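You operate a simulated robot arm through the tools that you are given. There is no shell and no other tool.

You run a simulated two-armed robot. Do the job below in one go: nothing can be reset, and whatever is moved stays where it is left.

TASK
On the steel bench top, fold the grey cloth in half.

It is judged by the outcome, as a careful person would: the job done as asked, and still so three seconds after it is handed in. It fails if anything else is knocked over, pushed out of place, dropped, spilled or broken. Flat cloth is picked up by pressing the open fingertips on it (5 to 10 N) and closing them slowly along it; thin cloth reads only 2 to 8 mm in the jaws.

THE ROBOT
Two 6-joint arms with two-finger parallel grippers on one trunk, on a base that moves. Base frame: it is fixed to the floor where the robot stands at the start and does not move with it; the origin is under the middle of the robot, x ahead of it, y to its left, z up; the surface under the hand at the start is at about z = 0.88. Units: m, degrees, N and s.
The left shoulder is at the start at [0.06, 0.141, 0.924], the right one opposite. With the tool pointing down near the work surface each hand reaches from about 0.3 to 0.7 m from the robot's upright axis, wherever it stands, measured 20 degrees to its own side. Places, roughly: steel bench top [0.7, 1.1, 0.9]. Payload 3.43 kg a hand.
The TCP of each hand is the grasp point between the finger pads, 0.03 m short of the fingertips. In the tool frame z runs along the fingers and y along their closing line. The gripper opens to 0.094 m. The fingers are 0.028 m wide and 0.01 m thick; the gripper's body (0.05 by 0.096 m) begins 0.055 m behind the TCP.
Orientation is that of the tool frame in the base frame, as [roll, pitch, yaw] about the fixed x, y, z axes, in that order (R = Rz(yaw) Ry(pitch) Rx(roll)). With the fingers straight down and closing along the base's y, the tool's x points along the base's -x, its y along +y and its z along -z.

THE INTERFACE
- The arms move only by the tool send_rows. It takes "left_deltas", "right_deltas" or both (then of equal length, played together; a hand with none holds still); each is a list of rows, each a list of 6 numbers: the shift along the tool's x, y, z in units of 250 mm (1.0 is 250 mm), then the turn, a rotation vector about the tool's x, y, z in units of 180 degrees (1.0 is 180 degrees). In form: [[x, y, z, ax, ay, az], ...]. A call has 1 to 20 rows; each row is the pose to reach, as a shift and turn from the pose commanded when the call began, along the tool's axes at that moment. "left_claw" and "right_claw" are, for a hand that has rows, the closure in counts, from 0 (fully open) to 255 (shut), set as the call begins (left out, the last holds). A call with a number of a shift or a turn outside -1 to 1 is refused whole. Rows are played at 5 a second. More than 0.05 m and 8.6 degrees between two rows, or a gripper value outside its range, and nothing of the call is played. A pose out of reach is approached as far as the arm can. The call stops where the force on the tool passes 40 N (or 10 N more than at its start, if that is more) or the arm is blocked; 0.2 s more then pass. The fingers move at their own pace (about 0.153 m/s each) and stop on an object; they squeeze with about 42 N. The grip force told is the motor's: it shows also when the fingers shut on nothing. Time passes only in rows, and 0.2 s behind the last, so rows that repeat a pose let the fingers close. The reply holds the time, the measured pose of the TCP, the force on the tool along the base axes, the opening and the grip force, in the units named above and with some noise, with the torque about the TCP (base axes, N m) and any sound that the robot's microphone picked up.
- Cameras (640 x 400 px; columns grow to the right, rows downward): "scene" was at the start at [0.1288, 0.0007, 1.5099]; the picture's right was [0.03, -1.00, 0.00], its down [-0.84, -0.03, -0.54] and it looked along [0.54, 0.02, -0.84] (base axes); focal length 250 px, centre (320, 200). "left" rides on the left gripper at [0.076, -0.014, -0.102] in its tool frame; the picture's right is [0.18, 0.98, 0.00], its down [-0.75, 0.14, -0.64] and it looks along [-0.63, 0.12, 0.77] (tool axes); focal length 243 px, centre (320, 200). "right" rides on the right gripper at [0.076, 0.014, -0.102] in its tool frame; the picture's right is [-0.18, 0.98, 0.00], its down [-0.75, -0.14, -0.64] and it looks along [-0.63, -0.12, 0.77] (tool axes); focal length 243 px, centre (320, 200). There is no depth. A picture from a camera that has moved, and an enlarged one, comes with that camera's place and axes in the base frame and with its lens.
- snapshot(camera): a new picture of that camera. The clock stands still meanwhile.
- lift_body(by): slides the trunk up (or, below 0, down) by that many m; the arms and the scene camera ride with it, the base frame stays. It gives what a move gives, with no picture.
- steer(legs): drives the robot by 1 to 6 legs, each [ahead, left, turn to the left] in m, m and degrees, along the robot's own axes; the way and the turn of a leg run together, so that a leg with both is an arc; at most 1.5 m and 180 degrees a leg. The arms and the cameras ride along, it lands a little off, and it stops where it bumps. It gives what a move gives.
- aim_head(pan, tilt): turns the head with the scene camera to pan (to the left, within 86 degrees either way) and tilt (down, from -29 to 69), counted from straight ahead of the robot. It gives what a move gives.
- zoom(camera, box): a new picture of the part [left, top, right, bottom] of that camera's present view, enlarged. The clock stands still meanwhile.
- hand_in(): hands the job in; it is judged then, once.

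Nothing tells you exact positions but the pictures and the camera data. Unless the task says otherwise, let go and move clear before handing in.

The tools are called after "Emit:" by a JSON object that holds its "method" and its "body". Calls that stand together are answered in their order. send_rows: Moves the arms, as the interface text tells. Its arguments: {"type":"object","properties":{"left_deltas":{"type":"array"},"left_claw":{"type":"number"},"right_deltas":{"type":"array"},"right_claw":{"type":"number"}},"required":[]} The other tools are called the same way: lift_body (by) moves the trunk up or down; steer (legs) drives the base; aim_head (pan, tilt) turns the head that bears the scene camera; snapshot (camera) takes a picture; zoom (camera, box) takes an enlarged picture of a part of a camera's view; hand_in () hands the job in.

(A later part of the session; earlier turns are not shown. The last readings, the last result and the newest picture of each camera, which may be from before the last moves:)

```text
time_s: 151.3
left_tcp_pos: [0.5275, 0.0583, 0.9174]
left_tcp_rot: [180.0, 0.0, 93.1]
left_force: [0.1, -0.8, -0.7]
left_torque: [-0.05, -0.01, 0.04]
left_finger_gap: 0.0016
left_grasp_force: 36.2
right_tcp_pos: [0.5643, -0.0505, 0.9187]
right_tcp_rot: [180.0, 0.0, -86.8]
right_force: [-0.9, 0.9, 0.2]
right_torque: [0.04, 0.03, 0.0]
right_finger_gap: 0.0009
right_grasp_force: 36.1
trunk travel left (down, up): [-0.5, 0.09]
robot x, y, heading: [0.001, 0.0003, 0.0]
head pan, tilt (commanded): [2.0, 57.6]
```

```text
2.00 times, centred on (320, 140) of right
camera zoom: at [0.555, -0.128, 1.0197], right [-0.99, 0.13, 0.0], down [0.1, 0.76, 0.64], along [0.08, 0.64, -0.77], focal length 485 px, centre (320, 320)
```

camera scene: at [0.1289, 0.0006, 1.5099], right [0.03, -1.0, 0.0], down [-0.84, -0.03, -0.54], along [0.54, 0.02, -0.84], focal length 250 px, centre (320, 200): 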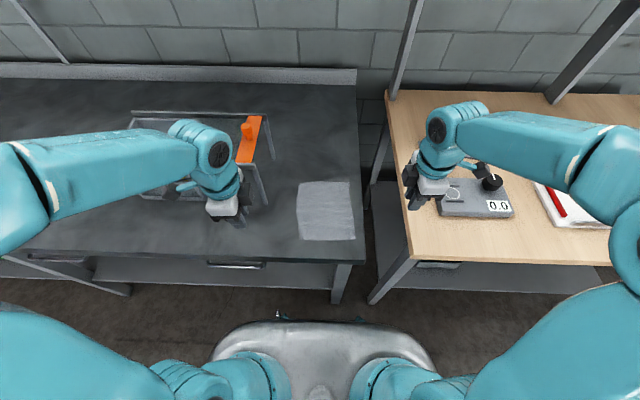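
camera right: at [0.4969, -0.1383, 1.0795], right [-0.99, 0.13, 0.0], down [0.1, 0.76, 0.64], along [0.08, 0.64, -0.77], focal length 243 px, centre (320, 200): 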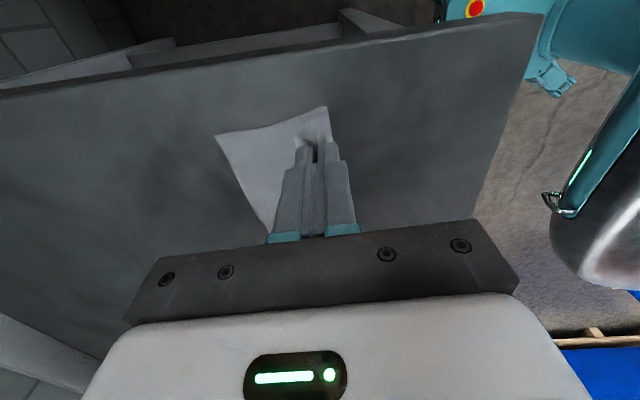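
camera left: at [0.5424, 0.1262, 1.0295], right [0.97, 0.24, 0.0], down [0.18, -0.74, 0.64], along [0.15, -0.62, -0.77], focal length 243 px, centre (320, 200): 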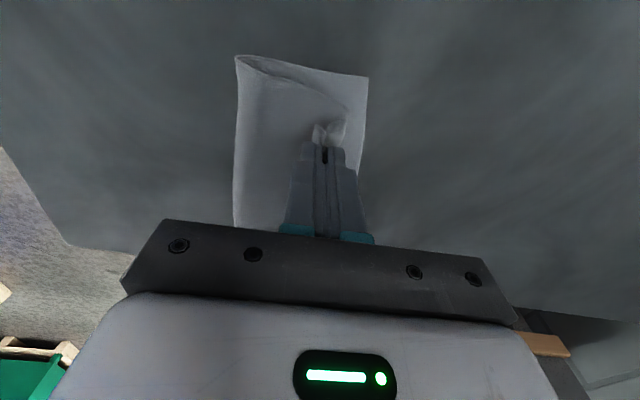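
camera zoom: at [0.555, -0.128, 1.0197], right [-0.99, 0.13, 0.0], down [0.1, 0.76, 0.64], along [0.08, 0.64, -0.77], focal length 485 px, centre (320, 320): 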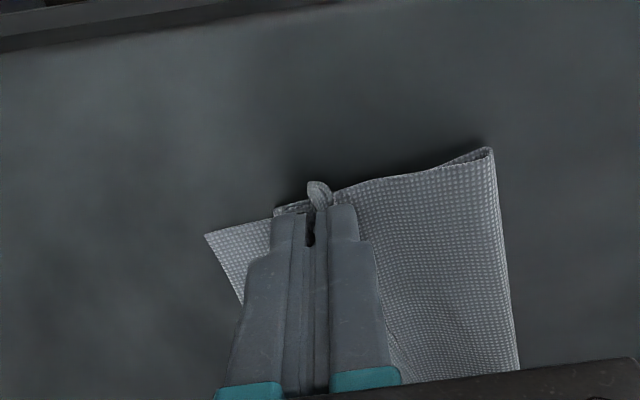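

The whole cloth pivoted, so the relative fold didn't change. Lifting while moving forward is what moves the fold, so I'll do that briefly with the right hand and come back down.

Emit:
{"method": "send_rows", "body": {"right_deltas": [[0, 0, -0.05, 0, 0, 0], [-0.003, -0.03, -0.09, 0, 0, 0], [-0.007, -0.06, -0.1, 0, 0, 0], [-0.009, -0.08, -0.09, 0, 0, 0], [-0.006, -0.05, -0.08, 0, 0, 0], [-0.002, -0.02, -0.05, 0, 0, 0], [0.001, 0.01, -0.02, 0, 0, 0], [0.0025, 0.02, 0, 0, 0, 0], [0.0025, 0.02, 0, 0, 0, 0]]}}

Emit:
{"method": "zoom", "body": {"camera": "scene", "box": [284, 165, 364, 215]}}

Emit:
{"method": "zoom", "body": {"camera": "right", "box": [180, 40, 460, 240]}}

Emit:
{"method": "zoom", "body": {"camera": "left", "box": [180, 40, 460, 240]}}

```text
time_s: 153.3
left_tcp_pos: [0.5274, 0.0568, 0.918]
left_tcp_rot: [180.0, 0.1, 93.3]
left_force: [0.4, 0.2, -0.1]
left_torque: [0.0, 0.0, 0.03]
left_finger_gap: 0.0017
left_grasp_force: 36.7
right_tcp_pos: [0.5593, -0.054, 0.9186]
right_tcp_rot: [180.0, 0.0, -86.9]
right_force: [-0.1, 0.5, -0.6]
right_torque: [0.04, 0.01, -0.01]
right_finger_gap: 0.0011
right_grasp_force: 36.3
trunk travel left (down, up): [-0.5, 0.09]
robot x, y, heading: [-0.0027, 0.0012, -0.2]
head pan, tilt (commanded): [2.0, 57.6]
```

```text
8.00 times, centred on (324, 190) of scene
camera zoom: at [0.1293, 0.0008, 1.5098], right [0.03, -1.0, 0.0], down [-0.84, -0.03, -0.54], along [0.54, 0.02, -0.84], focal length 2003 px, centre (288, 280)
```

zoom: 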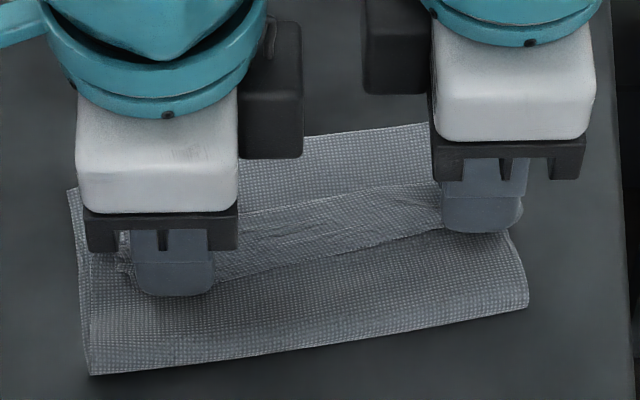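

```text
2.00 times, centred on (320, 140) of right
camera zoom: at [0.5499, -0.1299, 1.0198], right [-0.99, 0.13, 0.0], down [0.1, 0.76, 0.64], along [0.08, 0.64, -0.77], focal length 485 px, centre (320, 320)
```

zoom: 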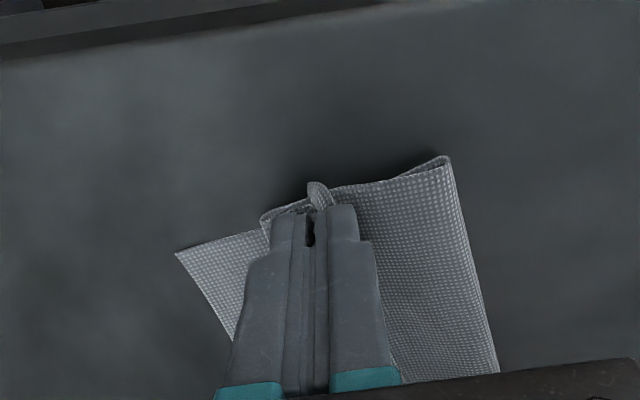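

```text
2.00 times, centred on (320, 140) of left
camera zoom: at [0.5103, 0.1329, 1.0192], right [0.97, 0.24, 0.0], down [0.18, -0.74, 0.64], along [0.15, -0.62, -0.77], focal length 485 px, centre (320, 320)
```

zoom: 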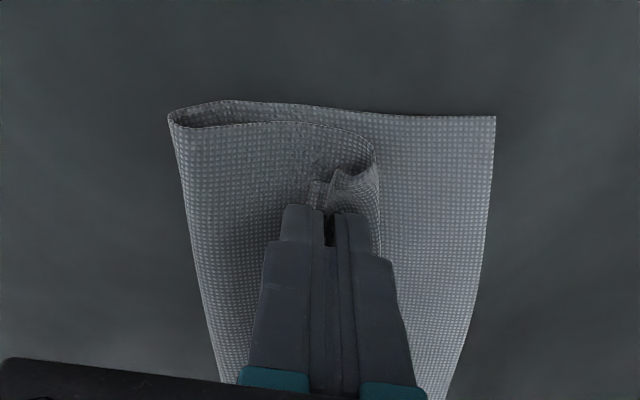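

The flap edge is now parallel to the far edge; it just sits about 9 mm too far right. I'll drag the whole cloth 2 cm right, away from the rack, then lift the flap, shift it 9 mm left along the edge and re-lay it.

Emit:
{"method": "send_rows", "body": {"left_deltas": [[-0.02, -0.001, 0, 0, 0, 0], [-0.04, -0.002, 0, 0, 0, 0], [-0.06, -0.003, 0, 0, 0, 0], [-0.0799, -0.0045, 0, 0, 0, 0], [-0.0867, -0.0358, -0.06, 0, 0, 0], [-0.0969, -0.0827, -0.132, 0, 0, 0], [-0.108, -0.1335, -0.184, 0, 0, 0], [-0.1157, -0.1686, -0.208, 0, 0, 0], [-0.0981, -0.1724, -0.208, 0, 0, 0], [-0.0805, -0.1763, -0.208, 0, 0, 0], [-0.0737, -0.1451, -0.2, 0, 0, 0], [-0.066, -0.1099, -0.172, 0, 0, 0], [-0.0583, -0.0747, -0.136, 0, 0, 0], [-0.0524, -0.0474, -0.096, 0, 0, 0], [-0.0473, -0.0239, -0.056, 0, 0, 0], [-0.0438, -0.0083, -0.024, 0, 0, 0], [-0.043, -0.0044, 0, 0, 0, 0], [-0.043, -0.0044, 0, 0, 0, 0]], "right_deltas": [[0.02, 0.001, 0, 0, 0, 0], [0.04, 0.002, 0, 0, 0, 0], [0.06, 0.003, 0, 0, 0, 0], [0.0799, 0.0045, 0, 0, 0, 0], [0.0867, 0.0358, -0.06, 0, 0, 0], [0.0969, 0.0827, -0.132, 0, 0, 0], [0.108, 0.1335, -0.184, 0, 0, 0], [0.1157, 0.1686, -0.208, 0, 0, 0], [0.0981, 0.1724, -0.208, 0, 0, 0], [0.0805, 0.1763, -0.208, 0, 0, 0], [0.0737, 0.1451, -0.2, 0, 0, 0], [0.066, 0.1099, -0.172, 0, 0, 0], [0.0583, 0.0747, -0.136, 0, 0, 0], [0.0524, 0.0474, -0.096, 0, 0, 0], [0.0473, 0.0239, -0.056, 0, 0, 0], [0.0438, 0.0083, -0.024, 0, 0, 0], [0.043, 0.0044, 0, 0, 0, 0], [0.043, 0.0044, 0, 0, 0, 0]]}}

Emit:
{"method": "zoom", "body": {"camera": "scene", "box": [284, 165, 364, 215]}}

Emit:
{"method": "zoom", "body": {"camera": "right", "box": [180, 40, 460, 240]}}

Emit:
{"method": "zoom", "body": {"camera": "left", "box": [180, 40, 460, 240]}}

```text
time_s: 157.1
left_tcp_pos: [0.5274, 0.049, 0.9177]
left_tcp_rot: [179.9, 0.0, 93.2]
left_force: [0.6, -0.4, -0.9]
left_torque: [-0.03, -0.02, 0.03]
left_finger_gap: 0.0016
left_grasp_force: 36.2
right_tcp_pos: [0.559, -0.0634, 0.9178]
right_tcp_rot: [-180.0, 0.0, -86.9]
right_force: [-0.4, 1.2, 0.2]
right_torque: [0.02, 0.03, -0.02]
right_finger_gap: 0.0008
right_grasp_force: 35.4
trunk travel left (down, up): [-0.5, 0.09]
robot x, y, heading: [0.0012, -0.0011, 0.0]
head pan, tilt (commanded): [2.0, 57.6]
```

```text
8.00 times, centred on (324, 190) of scene
camera zoom: at [0.1295, 0.0007, 1.5098], right [0.03, -1.0, 0.0], down [-0.84, -0.03, -0.54], along [0.54, 0.02, -0.84], focal length 2003 px, centre (288, 280)
```

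zoom: 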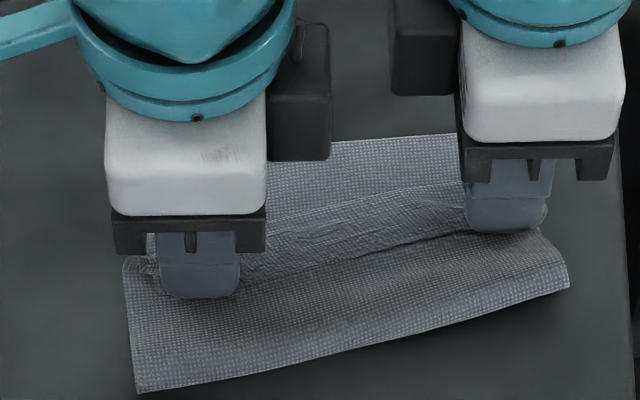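

```text
2.00 times, centred on (320, 140) of right
camera zoom: at [0.5504, -0.1391, 1.0193], right [-0.99, 0.13, 0.0], down [0.1, 0.76, 0.64], along [0.08, 0.64, -0.77], focal length 485 px, centre (320, 320)
```

zoom: 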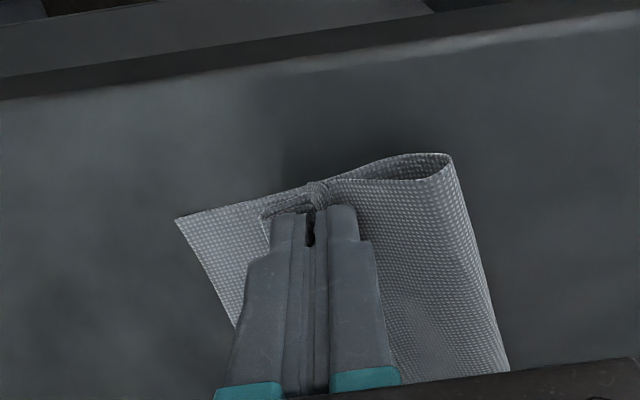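

```text
2.00 times, centred on (320, 140) of left
camera zoom: at [0.5101, 0.124, 1.0187], right [0.97, 0.24, 0.0], down [0.18, -0.74, 0.64], along [0.15, -0.62, -0.77], focal length 485 px, centre (320, 320)
```

zoom: 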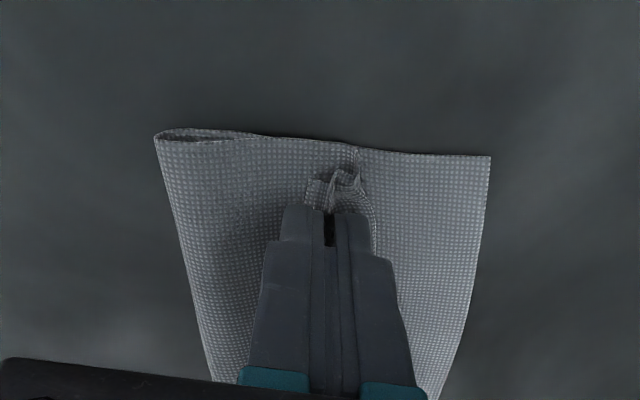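

Now the sides line up on both ends and the flap edge is close to parallel with the far edge. I'll lower a little and open both jaws; the rear fingers will then be behind the standing edge, ready to nudge it forward.

Emit:
{"method": "send_rows", "body": {"left_deltas": [[0, 0, 0.006, 0, 0, 0], [0, 0, 0.01, 0, 0, 0], [0, 0, 0.01, 0, 0, 0]], "right_deltas": [[0, 0, 0.006, 0, 0, 0], [0, 0, 0.01, 0, 0, 0], [0, 0, 0.01, 0, 0, 0]]}}

Emit:
{"method": "send_rows", "body": {"left_deltas": [[0, 0, 0, 0, 0, 0], [0, 0, 0, 0, 0, 0]], "right_deltas": [[0, 0, 0, 0, 0, 0], [0, 0, 0, 0, 0, 0]], "left_claw": 235, "right_claw": 235}}

Emit:
{"method": "send_rows", "body": {"left_deltas": [[0, 0, 0, 0, 0, 0], [0, 0, 0, 0, 0, 0]], "right_deltas": [[0, 0, 0, 0, 0, 0], [0, 0, 0, 0, 0, 0]], "left_claw": 195, "right_claw": 195}}

Emit:
{"method": "zoom", "body": {"camera": "left", "box": [180, 40, 460, 240]}}

Emit:
{"method": "zoom", "body": {"camera": "right", "box": [180, 40, 460, 240]}}

Emit:
{"method": "zoom", "body": {"camera": "scene", "box": [284, 165, 364, 215]}}

```text
time_s: 157.9
left_tcp_pos: [0.5275, 0.0477, 0.9158]
left_tcp_rot: [180.0, 0.1, 93.2]
left_force: [0.9, -1.5, -0.4]
left_torque: [-0.03, 0.05, 0.0]
left_finger_gap: 0.0016
left_grasp_force: 36.4
right_tcp_pos: [0.5594, -0.0627, 0.9148]
right_tcp_rot: [180.0, 0.0, -86.8]
right_force: [-0.3, 1.6, 1.7]
right_torque: [0.02, 0.0, -0.02]
right_finger_gap: 0.0007
right_grasp_force: 35.5
trunk travel left (down, up): [-0.5, 0.09]
robot x, y, heading: [0.0018, 0.0012, 0.2]
head pan, tilt (commanded): [2.0, 57.6]
```

```text
time_s: 158.5
left_tcp_pos: [0.5279, 0.0483, 0.915]
left_tcp_rot: [-179.9, 0.0, 93.3]
left_force: [-0.2, 0.0, 0.2]
left_torque: [0.0, 0.03, 0.0]
left_finger_gap: 0.0071
left_grasp_force: 0.0
right_tcp_pos: [0.559, -0.0636, 0.914]
right_tcp_rot: [180.0, 0.0, -86.7]
right_force: [0.2, 0.2, -0.6]
right_torque: [0.03, 0.0, -0.05]
right_finger_gap: 0.0076
right_grasp_force: 0.1
trunk travel left (down, up): [-0.5, 0.09]
robot x, y, heading: [-0.0012, -0.001, 0.4]
head pan, tilt (commanded): [2.0, 57.6]
```

```text
time_s: 159.1
left_tcp_pos: [0.5276, 0.0481, 0.9144]
left_tcp_rot: [180.0, -0.1, 93.2]
left_force: [-0.4, -1.0, -0.2]
left_torque: [-0.02, -0.03, -0.01]
left_finger_gap: 0.0223
left_grasp_force: 0.1
right_tcp_pos: [0.5585, -0.0635, 0.9153]
right_tcp_rot: [179.9, -0.1, -86.8]
right_force: [-0.6, 0.5, 0.4]
right_torque: [-0.01, -0.02, -0.01]
right_finger_gap: 0.0219
right_grasp_force: 0.1
trunk travel left (down, up): [-0.5, 0.09]
robot x, y, heading: [0.002, -0.0007, 0.0]
head pan, tilt (commanded): [2.0, 57.6]
```

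```text
2.00 times, centred on (320, 140) of left
camera zoom: at [0.5103, 0.1234, 1.0174], right [0.97, 0.24, 0.0], down [0.18, -0.74, 0.64], along [0.15, -0.62, -0.77], focal length 485 px, centre (320, 320)
```

zoom: 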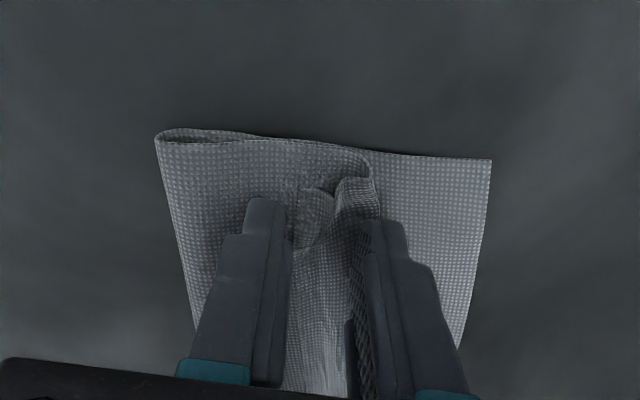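

```text
2.00 times, centred on (320, 140) of right
camera zoom: at [0.55, -0.1401, 1.0167], right [-0.99, 0.13, 0.0], down [0.1, 0.76, 0.64], along [0.08, 0.64, -0.77], focal length 485 px, centre (320, 320)
```

zoom: 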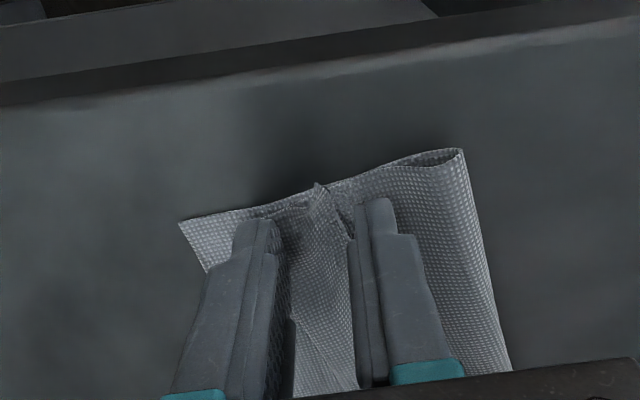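

```text
8.00 times, centred on (324, 190) of scene
camera zoom: at [0.1293, 0.0007, 1.5098], right [0.03, -1.0, 0.0], down [-0.84, -0.03, -0.54], along [0.54, 0.02, -0.84], focal length 2003 px, centre (288, 280)
```

zoom: 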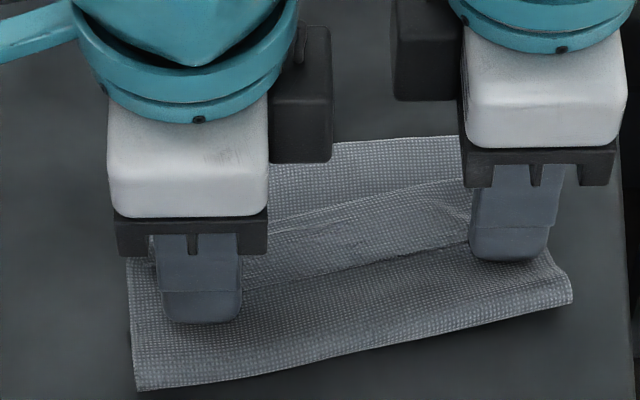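

The strip (about 25 mm) now lies between the open fingers, with each rear finger just behind its free edge. I'll re-pinch just that edge without pressing, so I can stand the strip up and tip it forward.

Emit:
{"method": "send_rows", "body": {"left_deltas": [[0, 0, -0.004, 0, 0, 0], [0, 0, -0.004, 0, 0, 0]], "right_deltas": [[0, 0, -0.004, 0, 0, 0], [0, 0, -0.004, 0, 0, 0]], "left_claw": 215, "right_claw": 215}}

Emit:
{"method": "send_rows", "body": {"left_deltas": [[0, 0, 0, 0, 0, 0], [0, 0, 0, 0, 0, 0]], "right_deltas": [[0, 0, 0, 0, 0, 0], [0, 0, 0, 0, 0, 0]], "left_claw": 235, "right_claw": 235}}

Emit:
{"method": "send_rows", "body": {"left_deltas": [[0, 0, 0, 0, 0, 0], [0, 0, 0, 0, 0, 0], [0, 0, 0, 0, 0, 0]], "right_deltas": [[0, 0, 0, 0, 0, 0], [0, 0, 0, 0, 0, 0], [0, 0, 0, 0, 0, 0]], "left_claw": 255, "right_claw": 255}}

Emit:
{"method": "zoom", "body": {"camera": "left", "box": [180, 40, 460, 240]}}

Emit:
{"method": "zoom", "body": {"camera": "right", "box": [180, 40, 460, 240]}}

```text
time_s: 159.7
left_tcp_pos: [0.5281, 0.0477, 0.9166]
left_tcp_rot: [180.0, 0.0, 93.2]
left_force: [0.1, -1.0, -0.2]
left_torque: [0.03, -0.01, -0.02]
left_finger_gap: 0.0148
left_grasp_force: 0.1
right_tcp_pos: [0.5586, -0.0638, 0.9165]
right_tcp_rot: [180.0, 0.0, -86.6]
right_force: [0.0, -0.6, 0.2]
right_torque: [-0.02, -0.01, -0.01]
right_finger_gap: 0.0148
right_grasp_force: 0.0
trunk travel left (down, up): [-0.5, 0.09]
robot x, y, heading: [0.0007, -0.0002, 0.0]
head pan, tilt (commanded): [2.0, 57.6]
```

```text
time_s: 160.3
left_tcp_pos: [0.5277, 0.0485, 0.9147]
left_tcp_rot: [180.0, 0.0, 93.1]
left_force: [0.4, -0.5, -0.5]
left_torque: [0.01, -0.03, -0.01]
left_finger_gap: 0.0073
left_grasp_force: 0.0
right_tcp_pos: [0.5579, -0.0645, 0.9166]
right_tcp_rot: [180.0, 0.0, -86.8]
right_force: [0.0, -0.4, -0.3]
right_torque: [0.02, -0.01, 0.01]
right_finger_gap: 0.0072
right_grasp_force: 0.0
trunk travel left (down, up): [-0.5, 0.09]
robot x, y, heading: [-0.0003, 0.0039, -0.2]
head pan, tilt (commanded): [2.0, 57.6]
```

```text
time_s: 161.1
left_tcp_pos: [0.5277, 0.0492, 0.9157]
left_tcp_rot: [-180.0, 0.1, 93.2]
left_force: [-0.3, 0.0, 0.1]
left_torque: [0.02, 0.02, -0.02]
left_finger_gap: 0.0013
left_grasp_force: 36.0
right_tcp_pos: [0.5581, -0.0637, 0.9156]
right_tcp_rot: [179.9, -0.1, -86.9]
right_force: [-0.4, 0.1, 0.6]
right_torque: [0.0, 0.02, -0.01]
right_finger_gap: 0.0009
right_grasp_force: 35.6
trunk travel left (down, up): [-0.5, 0.09]
robot x, y, heading: [-0.0021, -0.0, -0.1]
head pan, tilt (commanded): [2.0, 57.6]
```

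```text
2.00 times, centred on (320, 140) of left
camera zoom: at [0.5101, 0.1232, 1.0184], right [0.97, 0.24, 0.0], down [0.18, -0.74, 0.64], along [0.15, -0.62, -0.77], focal length 485 px, centre (320, 320)
```

zoom: 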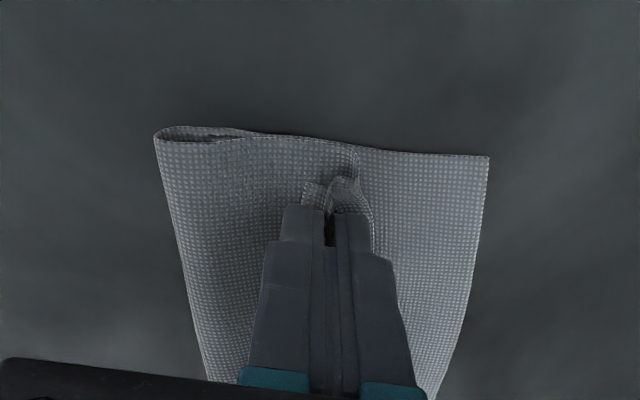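

```text
2.00 times, centred on (320, 140) of right
camera zoom: at [0.5495, -0.1401, 1.0178], right [-0.99, 0.13, 0.0], down [0.1, 0.76, 0.64], along [0.08, 0.64, -0.77], focal length 485 px, centre (320, 320)
```

zoom: 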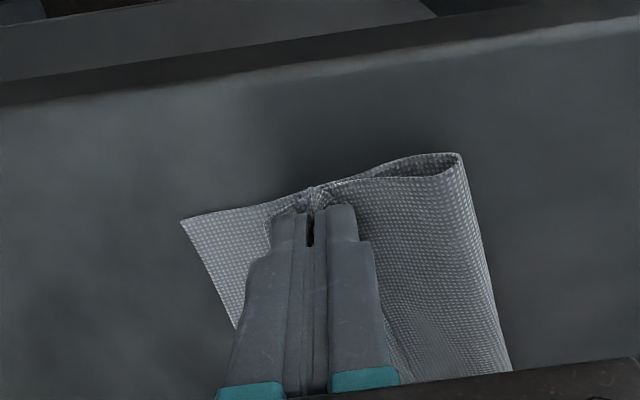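

Both re-pinched. Now I'll lift about 17 mm and forward 16 mm so the strip stands upright above the curl, and check the profile.

Emit:
{"method": "send_rows", "body": {"left_deltas": [[0.002, 0.013, -0.03, 0, 0, 0], [0.005, 0.032, -0.052, 0, 0, 0], [0.0085, 0.052, -0.064, 0, 0, 0], [0.0102, 0.0632, -0.068, 0, 0, 0], [0.0102, 0.0632, -0.068, 0, 0, 0]], "right_deltas": [[-0.002, -0.013, -0.03, 0, 0, 0], [-0.005, -0.032, -0.052, 0, 0, 0], [-0.0085, -0.052, -0.064, 0, 0, 0], [-0.0102, -0.0632, -0.068, 0, 0, 0], [-0.0102, -0.0632, -0.068, 0, 0, 0]]}}

Emit:
{"method": "zoom", "body": {"camera": "left", "box": [180, 40, 460, 240]}}

Emit:
{"method": "zoom", "body": {"camera": "right", "box": [180, 40, 460, 240]}}

Emit:
{"method": "zoom", "body": {"camera": "scene", "box": [284, 165, 364, 215]}}

```text
time_s: 162.3
left_tcp_pos: [0.5433, 0.0521, 0.9337]
left_tcp_rot: [180.0, 0.0, 93.2]
left_force: [-0.5, 0.2, 0.9]
left_torque: [-0.04, 0.0, 0.0]
left_finger_gap: 0.0015
left_grasp_force: 36.5
right_tcp_pos: [0.5741, -0.0601, 0.9342]
right_tcp_rot: [-179.9, 0.0, -86.9]
right_force: [-0.3, -1.0, 0.1]
right_torque: [-0.04, -0.01, 0.04]
right_finger_gap: 0.0009
right_grasp_force: 35.7
trunk travel left (down, up): [-0.5, 0.09]
robot x, y, heading: [0.0006, -0.0003, -0.2]
head pan, tilt (commanded): [2.0, 57.6]
```

```text
2.00 times, centred on (320, 140) of left
camera zoom: at [0.5266, 0.1265, 1.0352], right [0.97, 0.24, 0.0], down [0.18, -0.74, 0.64], along [0.15, -0.62, -0.77], focal length 485 px, centre (320, 320)
```

zoom: 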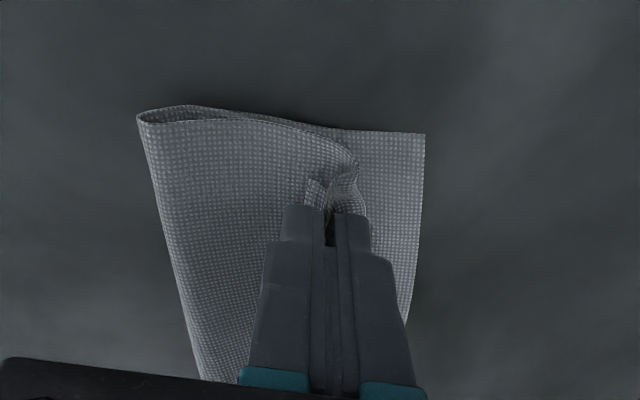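

```text
2.00 times, centred on (320, 140) of right
camera zoom: at [0.5654, -0.1361, 1.0351], right [-0.99, 0.13, 0.0], down [0.1, 0.76, 0.64], along [0.08, 0.64, -0.77], focal length 485 px, centre (320, 320)
```

zoom: 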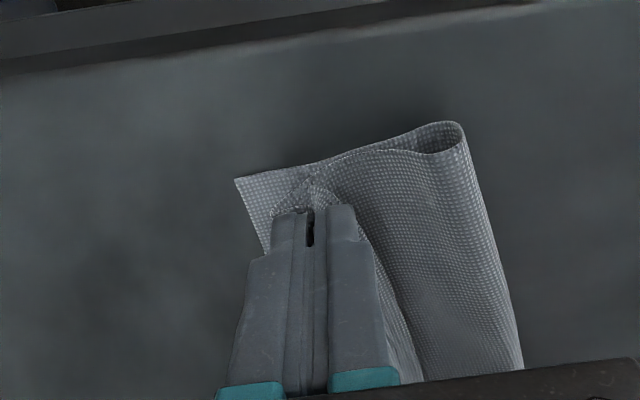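

```text
8.00 times, centred on (324, 190) of scene
camera zoom: at [0.1292, 0.0008, 1.5099], right [0.03, -1.0, 0.0], down [-0.84, -0.03, -0.54], along [0.54, 0.02, -0.84], focal length 2003 px, centre (288, 280)
```

zoom: 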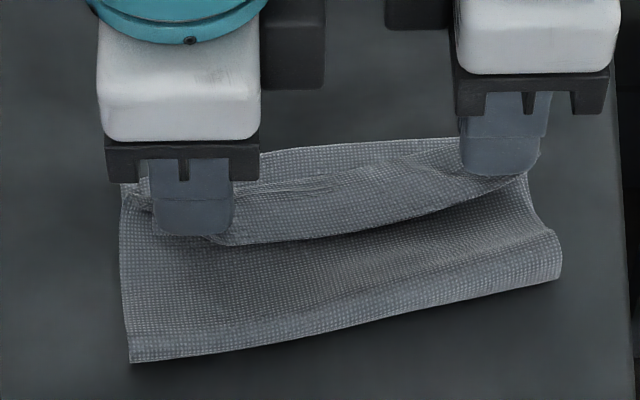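

The strip flops over rather than standing up. A better idea: the cloth slides because nothing holds it, so I'll lay it back, release, pin the flap with one hand and push the strip over with the other. First I'll lower back and release.

Emit:
{"method": "send_rows", "body": {"left_deltas": [[-0.004, -0.025, 0.01, 0, 0, 0], [-0.008, -0.05, 0.03, 0, 0, 0], [-0.0102, -0.0632, 0.05, 0, 0, 0], [-0.0102, -0.0632, 0.066, 0, 0, 0], [-0.0102, -0.0632, 0.066, 0, 0, 0]], "right_deltas": [[0.006, 0.04, 0, 0, 0, 0], [0.014, 0.09, 0.02, 0, 0, 0], [0.017, 0.11, 0.04, 0, 0, 0], [0.0155, 0.1, 0.066, 0, 0, 0], [0.0155, 0.1, 0.066, 0, 0, 0]]}}

Emit:
{"method": "send_rows", "body": {"left_deltas": [[0, 0, 0, 0, 0, 0], [0, 0, 0, 0, 0, 0], [0, 0, 0, 0, 0, 0]], "right_deltas": [[0, 0, 0, 0, 0, 0], [0, 0, 0, 0, 0, 0], [0, 0, 0, 0, 0, 0]], "left_claw": 200, "right_claw": 200}}

Emit:
{"method": "send_rows", "body": {"left_deltas": [[0, 0, -0.04, 0, 0, 0], [0, 0, -0.1, 0, 0, 0], [0, 0, -0.2, 0, 0, 0], [-0.02, -0.12, -0.28, 0, 0, 0], [-0.02, -0.28, -0.28, 0, 0, 0]], "right_deltas": [[0, 0, -0.04, 0, 0, 0], [0, 0, -0.1, 0, 0, 0], [0, 0, -0.2, 0, 0, 0], [0.02, 0.12, -0.28, 0, 0, 0], [0.02, 0.28, -0.28, 0, 0, 0]]}}

Emit:
{"method": "zoom", "body": {"camera": "scene", "box": [284, 165, 364, 215]}}

Emit:
{"method": "zoom", "body": {"camera": "left", "box": [180, 20, 500, 220]}}

Emit:
{"method": "zoom", "body": {"camera": "right", "box": [140, 20, 460, 220]}}

```text
time_s: 163.5
left_tcp_pos: [0.5276, 0.0473, 0.9152]
left_tcp_rot: [180.0, 0.0, 93.2]
left_force: [-0.4, 0.4, -0.9]
left_torque: [0.01, -0.01, -0.03]
left_finger_gap: 0.0016
left_grasp_force: 36.3
right_tcp_pos: [0.5487, -0.0649, 0.9169]
right_tcp_rot: [-179.9, 0.0, -86.8]
right_force: [0.5, 0.1, 0.1]
right_torque: [0.04, -0.01, 0.02]
right_finger_gap: 0.0004
right_grasp_force: 35.4
trunk travel left (down, up): [-0.5, 0.09]
robot x, y, heading: [0.0005, -0.0009, -0.2]
head pan, tilt (commanded): [2.0, 57.6]
```

```text
time_s: 164.3
left_tcp_pos: [0.5286, 0.0483, 0.916]
left_tcp_rot: [179.9, -0.1, 93.2]
left_force: [0.3, 0.6, -0.1]
left_torque: [-0.02, -0.03, -0.04]
left_finger_gap: 0.0204
left_grasp_force: 0.1
right_tcp_pos: [0.5501, -0.0654, 0.9163]
right_tcp_rot: [-180.0, 0.0, -86.9]
right_force: [-0.8, 0.3, 0.9]
right_torque: [0.01, -0.03, 0.01]
right_finger_gap: 0.0204
right_grasp_force: 0.1
trunk travel left (down, up): [-0.5, 0.09]
robot x, y, heading: [-0.0008, 0.0012, 0.1]
head pan, tilt (commanded): [2.0, 57.6]
```

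```text
time_s: 165.5
left_tcp_pos: [0.4555, 0.0392, 0.9868]
left_tcp_rot: [180.0, 0.1, 93.2]
left_force: [-0.2, 0.8, 0.2]
left_torque: [0.03, 0.0, 0.0]
left_finger_gap: 0.0202
left_grasp_force: 0.0
right_tcp_pos: [0.4779, -0.0753, 0.9864]
right_tcp_rot: [179.9, 0.0, -86.8]
right_force: [0.2, 0.1, -0.1]
right_torque: [0.0, -0.04, 0.02]
right_finger_gap: 0.0206
right_grasp_force: 0.1
trunk travel left (down, up): [-0.5, 0.09]
robot x, y, heading: [-0.0018, -0.0012, -0.2]
head pan, tilt (commanded): [2.0, 57.6]
```

```text
8.00 times, centred on (324, 190) of scene
camera zoom: at [0.1282, 0.0011, 1.51], right [0.04, -1.0, 0.0], down [-0.84, -0.03, -0.54], along [0.54, 0.02, -0.84], focal length 2003 px, centre (288, 280)
```

zoom: 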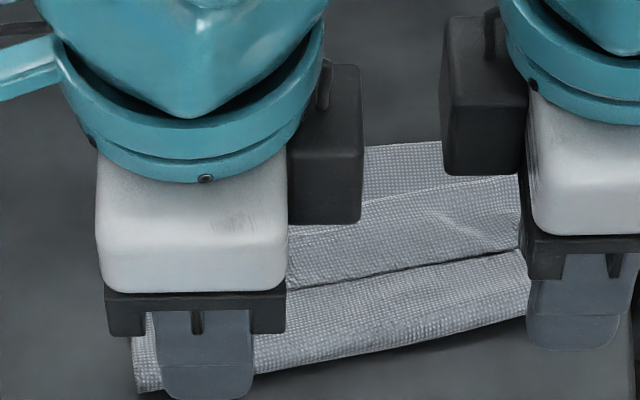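

```text
2.00 times, centred on (340, 120) of left
camera zoom: at [0.438, 0.1153, 1.0887], right [0.97, 0.24, 0.0], down [0.18, -0.74, 0.64], along [0.15, -0.62, -0.77], focal length 485 px, centre (280, 360)
```

zoom: 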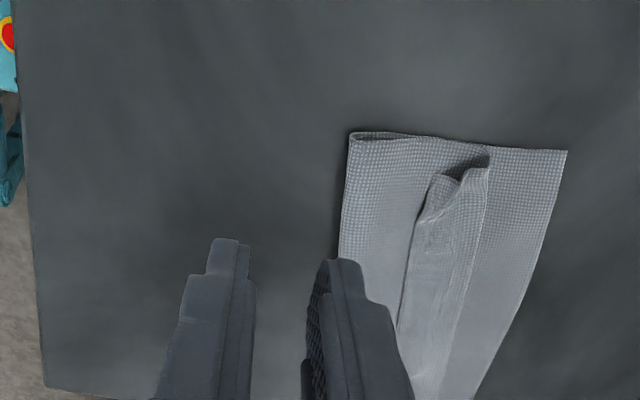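

```text
2.00 times, centred on (300, 120) of right
camera zoom: at [0.4688, -0.1514, 1.0886], right [-0.99, 0.13, 0.0], down [0.1, 0.76, 0.64], along [0.08, 0.64, -0.77], focal length 485 px, centre (360, 360)
```

zoom: 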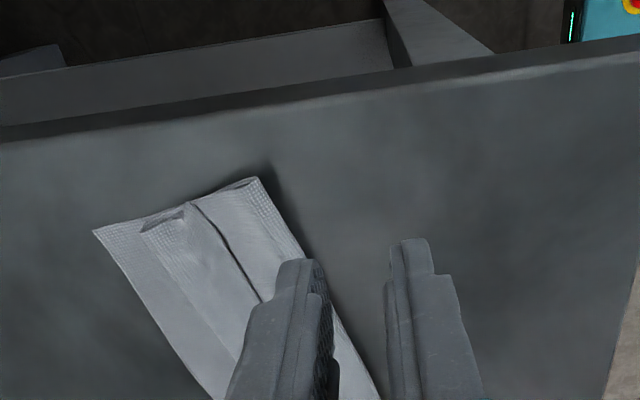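

The layout is good: the curl front is 26 mm short of the far edge and the strip is about 30 mm, so flipping it forward should bring the edges together. I'll place the left fingertips on the flap as a pin and the right fingertips behind the strip's edge.

Emit:
{"method": "send_rows", "body": {"left_deltas": [[0.011, 0.06, 0, 0, 0, 0], [0.022, 0.12, 0.03, 0, 0, 0], [0.0332, 0.18, 0.08, 0, 0, 0], [0.0332, 0.18, 0.147, 0, 0, 0], [0.0332, 0.18, 0.2, 0, 0, 0], [0.0332, 0.18, 0.24, 0, 0, 0], [0.0332, 0.18, 0.24, 0, 0, 0]], "right_deltas": [[-0.033, -0.06, 0, 0, 0, 0], [-0.066, -0.12, 0.03, 0, 0, 0], [-0.0993, -0.18, 0.08, 0, 0, 0], [-0.0993, -0.18, 0.1456, 0, 0, 0], [-0.0993, -0.18, 0.19, 0, 0, 0], [-0.0993, -0.18, 0.2, 0, 0, 0], [-0.0993, -0.18, 0.2, 0, 0, 0]], "left_claw": 255, "right_claw": 255}}

Emit:
{"method": "zoom", "body": {"camera": "right", "box": [160, 30, 480, 230]}}

Emit:
{"method": "zoom", "body": {"camera": "left", "box": [160, 30, 480, 230]}}

```text
time_s: 167.1
left_tcp_pos: [0.5046, 0.0499, 0.9247]
left_tcp_rot: [180.0, 0.0, 93.2]
left_force: [-0.6, -1.7, -0.3]
left_torque: [0.03, 0.02, -0.04]
left_finger_gap: 0.0002
left_grasp_force: 33.0
right_tcp_pos: [0.5242, -0.0485, 0.9357]
right_tcp_rot: [-180.0, -0.1, -86.8]
right_force: [0.1, 0.2, 0.7]
right_torque: [-0.01, 0.01, 0.0]
right_finger_gap: 0.0002
right_grasp_force: 32.6
trunk travel left (down, up): [-0.5, 0.09]
robot x, y, heading: [-0.0004, 0.0007, 0.1]
head pan, tilt (commanded): [2.0, 57.6]
```

```text
2.00 times, centred on (320, 130) of right
camera zoom: at [0.5152, -0.124, 1.0385], right [-0.99, 0.13, 0.0], down [0.1, 0.76, 0.64], along [0.08, 0.64, -0.77], focal length 485 px, centre (320, 340)
```

zoom: 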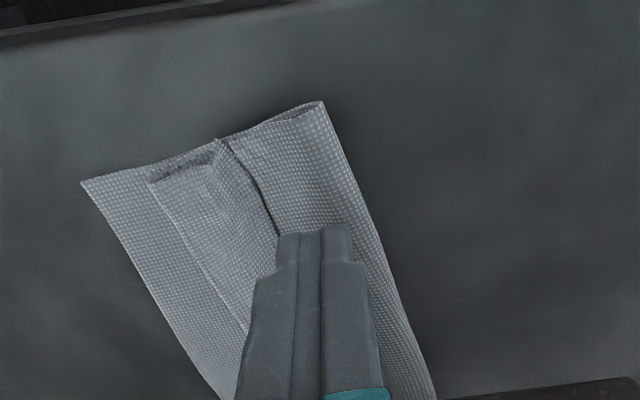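

```text
2.00 times, centred on (320, 130) of left
camera zoom: at [0.4864, 0.1253, 1.0269], right [0.97, 0.24, 0.0], down [0.18, -0.74, 0.64], along [0.15, -0.62, -0.77], focal length 485 px, centre (320, 340)
```

zoom: 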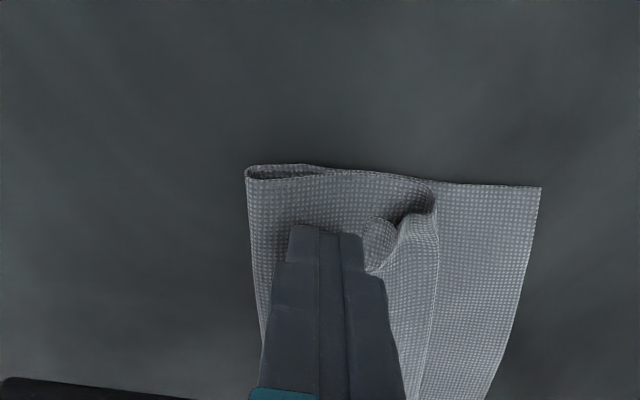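

Both fingertips are where I want them. I'll press the left pin down first, in steps.

Emit:
{"method": "send_rows", "body": {"left_deltas": [[0, 0, 0.016, 0, 0, 0], [0, 0, 0.032, 0, 0, 0], [0, 0, 0.046, 0, 0, 0], [0, 0, 0.046, 0, 0, 0]], "right_deltas": [[0, 0, 0.02, 0, 0, 0], [0, 0, 0.05, 0, 0, 0], [0, 0, 0.076, 0, 0, 0], [0, 0, 0.076, 0, 0, 0]]}}

Emit:
{"method": "send_rows", "body": {"left_deltas": [[0, 0, 0.004, 0, 0, 0], [0, 0, 0.008, 0, 0, 0], [0, 0, 0.008, 0, 0, 0]]}}

Emit:
{"method": "zoom", "body": {"camera": "right", "box": [160, 30, 480, 230]}}

```text
time_s: 168.1
left_tcp_pos: [0.5026, 0.0497, 0.9142]
left_tcp_rot: [-180.0, 0.0, 93.3]
left_force: [0.4, 0.0, -0.1]
left_torque: [0.0, -0.01, -0.01]
left_finger_gap: 0.0
left_grasp_force: 33.1
right_tcp_pos: [0.5241, -0.0465, 0.9185]
right_tcp_rot: [-179.9, 0.0, -86.9]
right_force: [-0.4, 0.3, 0.1]
right_torque: [0.02, -0.01, -0.01]
right_finger_gap: 0.0
right_grasp_force: 32.9
trunk travel left (down, up): [-0.5, 0.09]
robot x, y, heading: [0.0025, -0.0015, -0.0]
head pan, tilt (commanded): [2.0, 57.6]
```

```text
time_s: 168.9
left_tcp_pos: [0.5022, 0.0488, 0.913]
left_tcp_rot: [-180.0, 0.1, 93.2]
left_force: [-0.2, 0.7, 0.3]
left_torque: [0.02, 0.0, -0.04]
left_finger_gap: 0.0
left_grasp_force: 33.2
right_tcp_pos: [0.5248, -0.0474, 0.9179]
right_tcp_rot: [-180.0, 0.1, -86.9]
right_force: [0.0, -0.1, -0.1]
right_torque: [-0.01, 0.01, 0.0]
right_finger_gap: 0.0
right_grasp_force: 33.0
trunk travel left (down, up): [-0.5, 0.09]
robot x, y, heading: [0.0027, 0.0037, 0.0]
head pan, tilt (commanded): [2.0, 57.6]
```

```text
2.00 times, centred on (320, 130) of right
camera zoom: at [0.5148, -0.1234, 1.0199], right [-0.99, 0.13, 0.0], down [0.1, 0.76, 0.64], along [0.08, 0.64, -0.77], focal length 485 px, centre (320, 340)
```

zoom: 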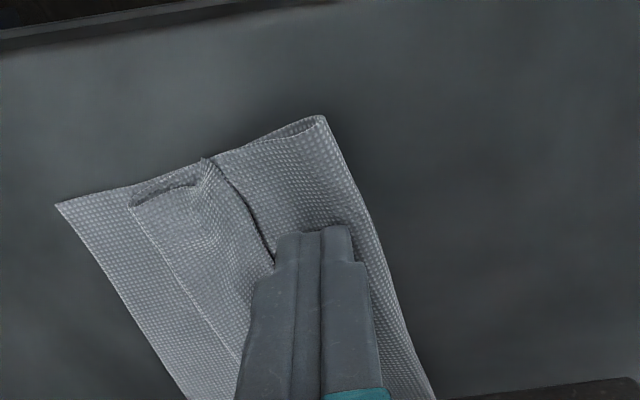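

Emit:
{"method": "send_rows", "body": {"left_deltas": [[0, 0, 0.003, 0, 0, 0], [0, 0, 0.005, 0, 0, 0], [0, 0, 0.005, 0, 0, 0]], "right_deltas": [[0, 0, 0.005, 0, 0, 0], [0, 0, 0.011, 0, 0, 0], [0, 0, 0.011, 0, 0, 0]]}}

```text
time_s: 169.7
left_tcp_pos: [0.5023, 0.05, 0.9122]
left_tcp_rot: [179.9, 0.0, 93.2]
left_force: [0.2, -0.9, 3.0]
left_torque: [0.02, 0.01, -0.02]
left_finger_gap: 0.0
left_grasp_force: 33.1
right_tcp_pos: [0.5234, -0.0464, 0.9153]
right_tcp_rot: [180.0, 0.0, -86.9]
right_force: [-0.4, -0.2, -0.2]
right_torque: [-0.01, 0.01, 0.01]
right_finger_gap: 0.0
right_grasp_force: 33.3
trunk travel left (down, up): [-0.5, 0.09]
robot x, y, heading: [0.0001, -0.0002, -0.2]
head pan, tilt (commanded): [2.0, 57.6]
```

The left pin is touching at 3 N. I'll press a bit more and begin pushing forward with the right, 14 mm first.

Emit:
{"method": "send_rows", "body": {"left_deltas": [[0, 0, 0.003, 0, 0, 0], [0, 0, 0.003, 0, 0, 0], [0, 0, 0.003, 0, 0, 0], [0, 0, 0.003, 0, 0, 0], [0, 0, 0.003, 0, 0, 0], [0, 0, 0.003, 0, 0, 0]], "right_deltas": [[0, 0, 0, 0, 0, 0], [-0.002, -0.014, 0, 0, 0, 0], [-0.004, -0.028, 0, 0, 0, 0], [-0.006, -0.042, 0, 0, 0, 0], [-0.008, -0.055, 0, 0, 0, 0], [-0.008, -0.055, 0, 0, 0, 0]]}}

Emit:
{"method": "zoom", "body": {"camera": "right", "box": [160, 30, 480, 230]}}

Emit:
{"method": "zoom", "body": {"camera": "scene", "box": [284, 165, 364, 215]}}

```text
time_s: 171.1
left_tcp_pos: [0.5027, 0.0496, 0.9109]
left_tcp_rot: [179.9, 0.0, 93.2]
left_force: [0.4, -0.1, 14.2]
left_torque: [0.09, -0.01, 0.01]
left_finger_gap: 0.0001
left_grasp_force: 33.2
right_tcp_pos: [0.5355, -0.0445, 0.9153]
right_tcp_rot: [-179.9, 0.0, -86.7]
right_force: [0.5, -0.5, -0.4]
right_torque: [0.01, 0.03, 0.02]
right_finger_gap: 0.0
right_grasp_force: 32.8
trunk travel left (down, up): [-0.5, 0.09]
robot x, y, heading: [-0.0031, 0.0005, 0.0]
head pan, tilt (commanded): [2.0, 57.6]
```

```text
2.00 times, centred on (320, 130) of right
camera zoom: at [0.5272, -0.1206, 1.0172], right [-0.99, 0.13, 0.0], down [0.1, 0.76, 0.64], along [0.08, 0.64, -0.77], focal length 485 px, centre (320, 340)
```

zoom: 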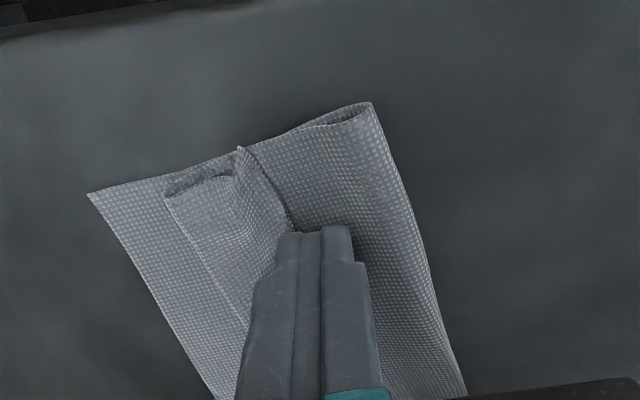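

```text
8.00 times, centred on (324, 190) of scene
camera zoom: at [0.128, 0.0004, 1.51], right [0.03, -1.0, 0.0], down [-0.84, -0.03, -0.54], along [0.54, 0.02, -0.84], focal length 2003 px, centre (288, 280)
```

zoom: 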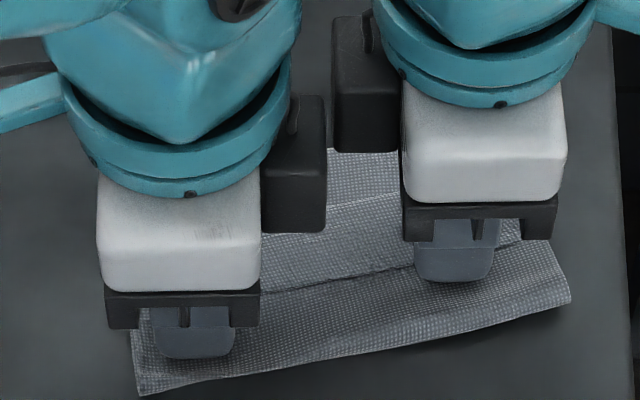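

The cloth is held now, and the strip's edge is starting to lift in front of the right fingers. I'll keep pushing.

Emit:
{"method": "send_rows", "body": {"right_deltas": [[-0.002, -0.014, 0, 0, 0, 0], [-0.004, -0.028, 0, 0, 0, 0], [-0.006, -0.042, 0, 0, 0, 0], [-0.009, -0.06, 0, 0, 0, 0], [-0.009, -0.06, 0, 0, 0, 0]]}}

Emit:
{"method": "zoom", "body": {"camera": "right", "box": [160, 30, 480, 230]}}

Emit:
{"method": "zoom", "body": {"camera": "scene", "box": [284, 165, 364, 215]}}

```text
time_s: 172.3
left_tcp_pos: [0.5015, 0.0487, 0.9109]
left_tcp_rot: [180.0, -0.1, 93.1]
left_force: [2.0, -1.6, 17.4]
left_torque: [0.13, -0.04, -0.02]
left_finger_gap: 0.0001
left_grasp_force: 32.9
right_tcp_pos: [0.5521, -0.0406, 0.9154]
right_tcp_rot: [180.0, -0.1, -86.7]
right_force: [-1.0, 0.0, 0.9]
right_torque: [-0.02, 0.0, 0.0]
right_finger_gap: 0.0
right_grasp_force: 32.6
trunk travel left (down, up): [-0.5, 0.09]
robot x, y, heading: [0.0041, 0.0027, -0.0]
head pan, tilt (commanded): [2.0, 57.6]
```

```text
2.00 times, centred on (320, 130) of right
camera zoom: at [0.5423, -0.1176, 1.0175], right [-0.99, 0.13, 0.0], down [0.1, 0.76, 0.64], along [0.08, 0.64, -0.77], focal length 485 px, centre (320, 340)
```

zoom: 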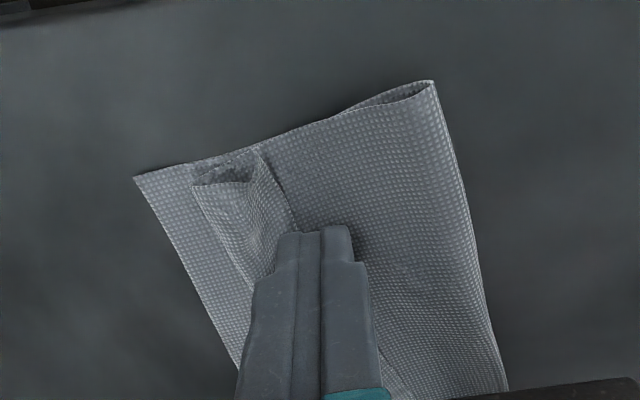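

```text
8.00 times, centred on (324, 190) of scene
camera zoom: at [0.1279, 0.0004, 1.51], right [0.03, -1.0, 0.0], down [-0.84, -0.03, -0.54], along [0.54, 0.02, -0.84], focal length 2003 px, centre (288, 280)
```

zoom: 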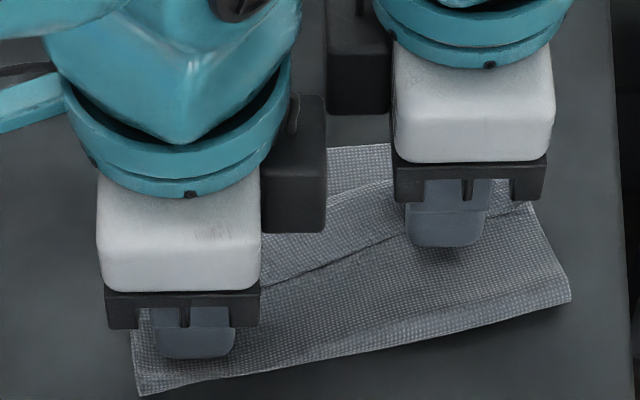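

The strip is rolling forward and getting narrower while the cloth stays put. I'll continue pushing.

Emit:
{"method": "send_rows", "body": {"right_deltas": [[-0.002, -0.014, 0, 0, 0, 0], [-0.004, -0.028, 0, 0, 0, 0], [-0.006, -0.042, 0, 0, 0, 0], [-0.009, -0.06, 0, 0, 0, 0], [-0.009, -0.06, 0, 0, 0, 0]]}}

Emit:
{"method": "zoom", "body": {"camera": "right", "box": [160, 30, 480, 230]}}

Emit:
{"method": "zoom", "body": {"camera": "scene", "box": [284, 165, 364, 215]}}

```text
time_s: 173.5
left_tcp_pos: [0.5026, 0.0484, 0.9106]
left_tcp_rot: [179.9, 0.0, 93.1]
left_force: [1.8, 0.0, 18.7]
left_torque: [0.12, -0.06, -0.04]
left_finger_gap: 0.0
left_grasp_force: 33.2
right_tcp_pos: [0.5658, -0.0378, 0.915]
right_tcp_rot: [180.0, -0.1, -86.8]
right_force: [-0.1, 0.4, -0.5]
right_torque: [-0.05, -0.02, 0.01]
right_finger_gap: 0.0
right_grasp_force: 32.6
trunk travel left (down, up): [-0.5, 0.09]
robot x, y, heading: [-0.0002, 0.0021, 0.1]
head pan, tilt (commanded): [2.0, 57.6]
```

```text
2.00 times, centred on (320, 130) of right
camera zoom: at [0.557, -0.1146, 1.0178], right [-0.99, 0.13, 0.0], down [0.1, 0.76, 0.64], along [0.08, 0.64, -0.77], focal length 485 px, centre (320, 340)
```

zoom: 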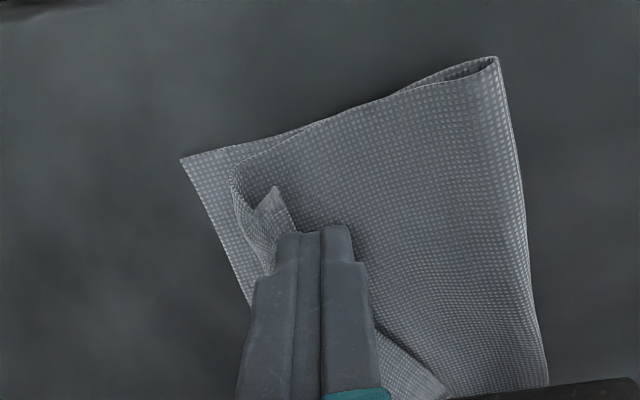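

```text
8.00 times, centred on (324, 190) of scene
camera zoom: at [0.1279, 0.0004, 1.51], right [0.03, -1.0, 0.0], down [-0.84, -0.03, -0.54], along [0.54, 0.02, -0.84], focal length 2003 px, centre (288, 280)
```

zoom: 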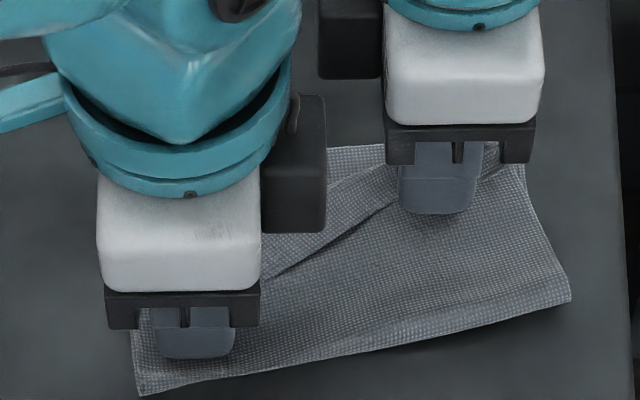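

Excellent, the right end of the strip is nearly over. I'll push a little further so the corner tips past upright.

Emit:
{"method": "send_rows", "body": {"right_deltas": [[-0.002, -0.014, -0.004, 0, 0, 0], [-0.004, -0.028, -0.01, 0, 0, 0], [-0.006, -0.042, -0.016, 0, 0, 0], [-0.009, -0.06, -0.02, 0, 0, 0], [-0.012, -0.08, -0.02, 0, 0, 0], [-0.012, -0.08, -0.02, 0, 0, 0]]}}

Emit:
{"method": "zoom", "body": {"camera": "right", "box": [160, 30, 480, 230]}}

Emit:
{"method": "zoom", "body": {"camera": "scene", "box": [284, 165, 364, 215]}}

```text
time_s: 174.9
left_tcp_pos: [0.5019, 0.049, 0.9117]
left_tcp_rot: [179.9, 0.0, 93.3]
left_force: [2.2, -0.5, 21.2]
left_torque: [0.17, -0.03, -0.04]
left_finger_gap: 0.0
left_grasp_force: 32.1
right_tcp_pos: [0.5862, -0.0338, 0.9217]
right_tcp_rot: [-180.0, -0.1, -86.8]
right_force: [-0.4, 0.6, 0.0]
right_torque: [0.0, 0.01, 0.0]
right_finger_gap: 0.0002
right_grasp_force: 33.1
trunk travel left (down, up): [-0.5, 0.09]
robot x, y, heading: [-0.0027, 0.0038, -0.1]
head pan, tilt (commanded): [2.0, 57.6]
```

```text
2.00 times, centred on (320, 130) of right
camera zoom: at [0.5771, -0.1102, 1.0233], right [-0.99, 0.13, 0.0], down [0.1, 0.76, 0.64], along [0.08, 0.64, -0.77], focal length 485 px, centre (320, 340)
```

zoom: 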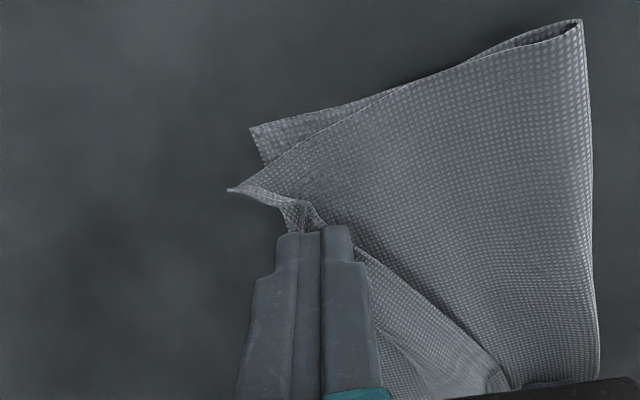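

```text
8.00 times, centred on (324, 190) of scene
camera zoom: at [0.1278, 0.0004, 1.51], right [0.03, -1.0, 0.0], down [-0.84, -0.03, -0.54], along [0.54, 0.02, -0.84], focal length 2003 px, centre (288, 280)
```

zoom: 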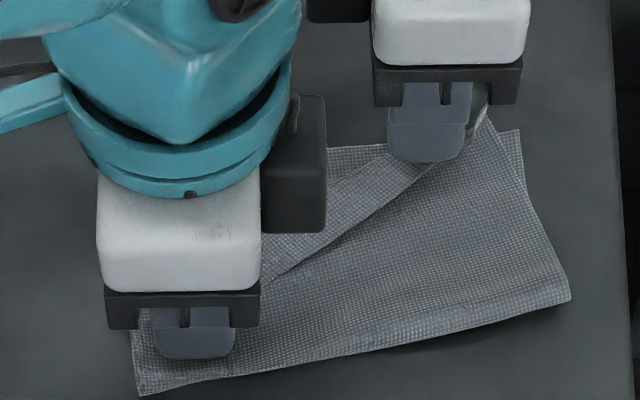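

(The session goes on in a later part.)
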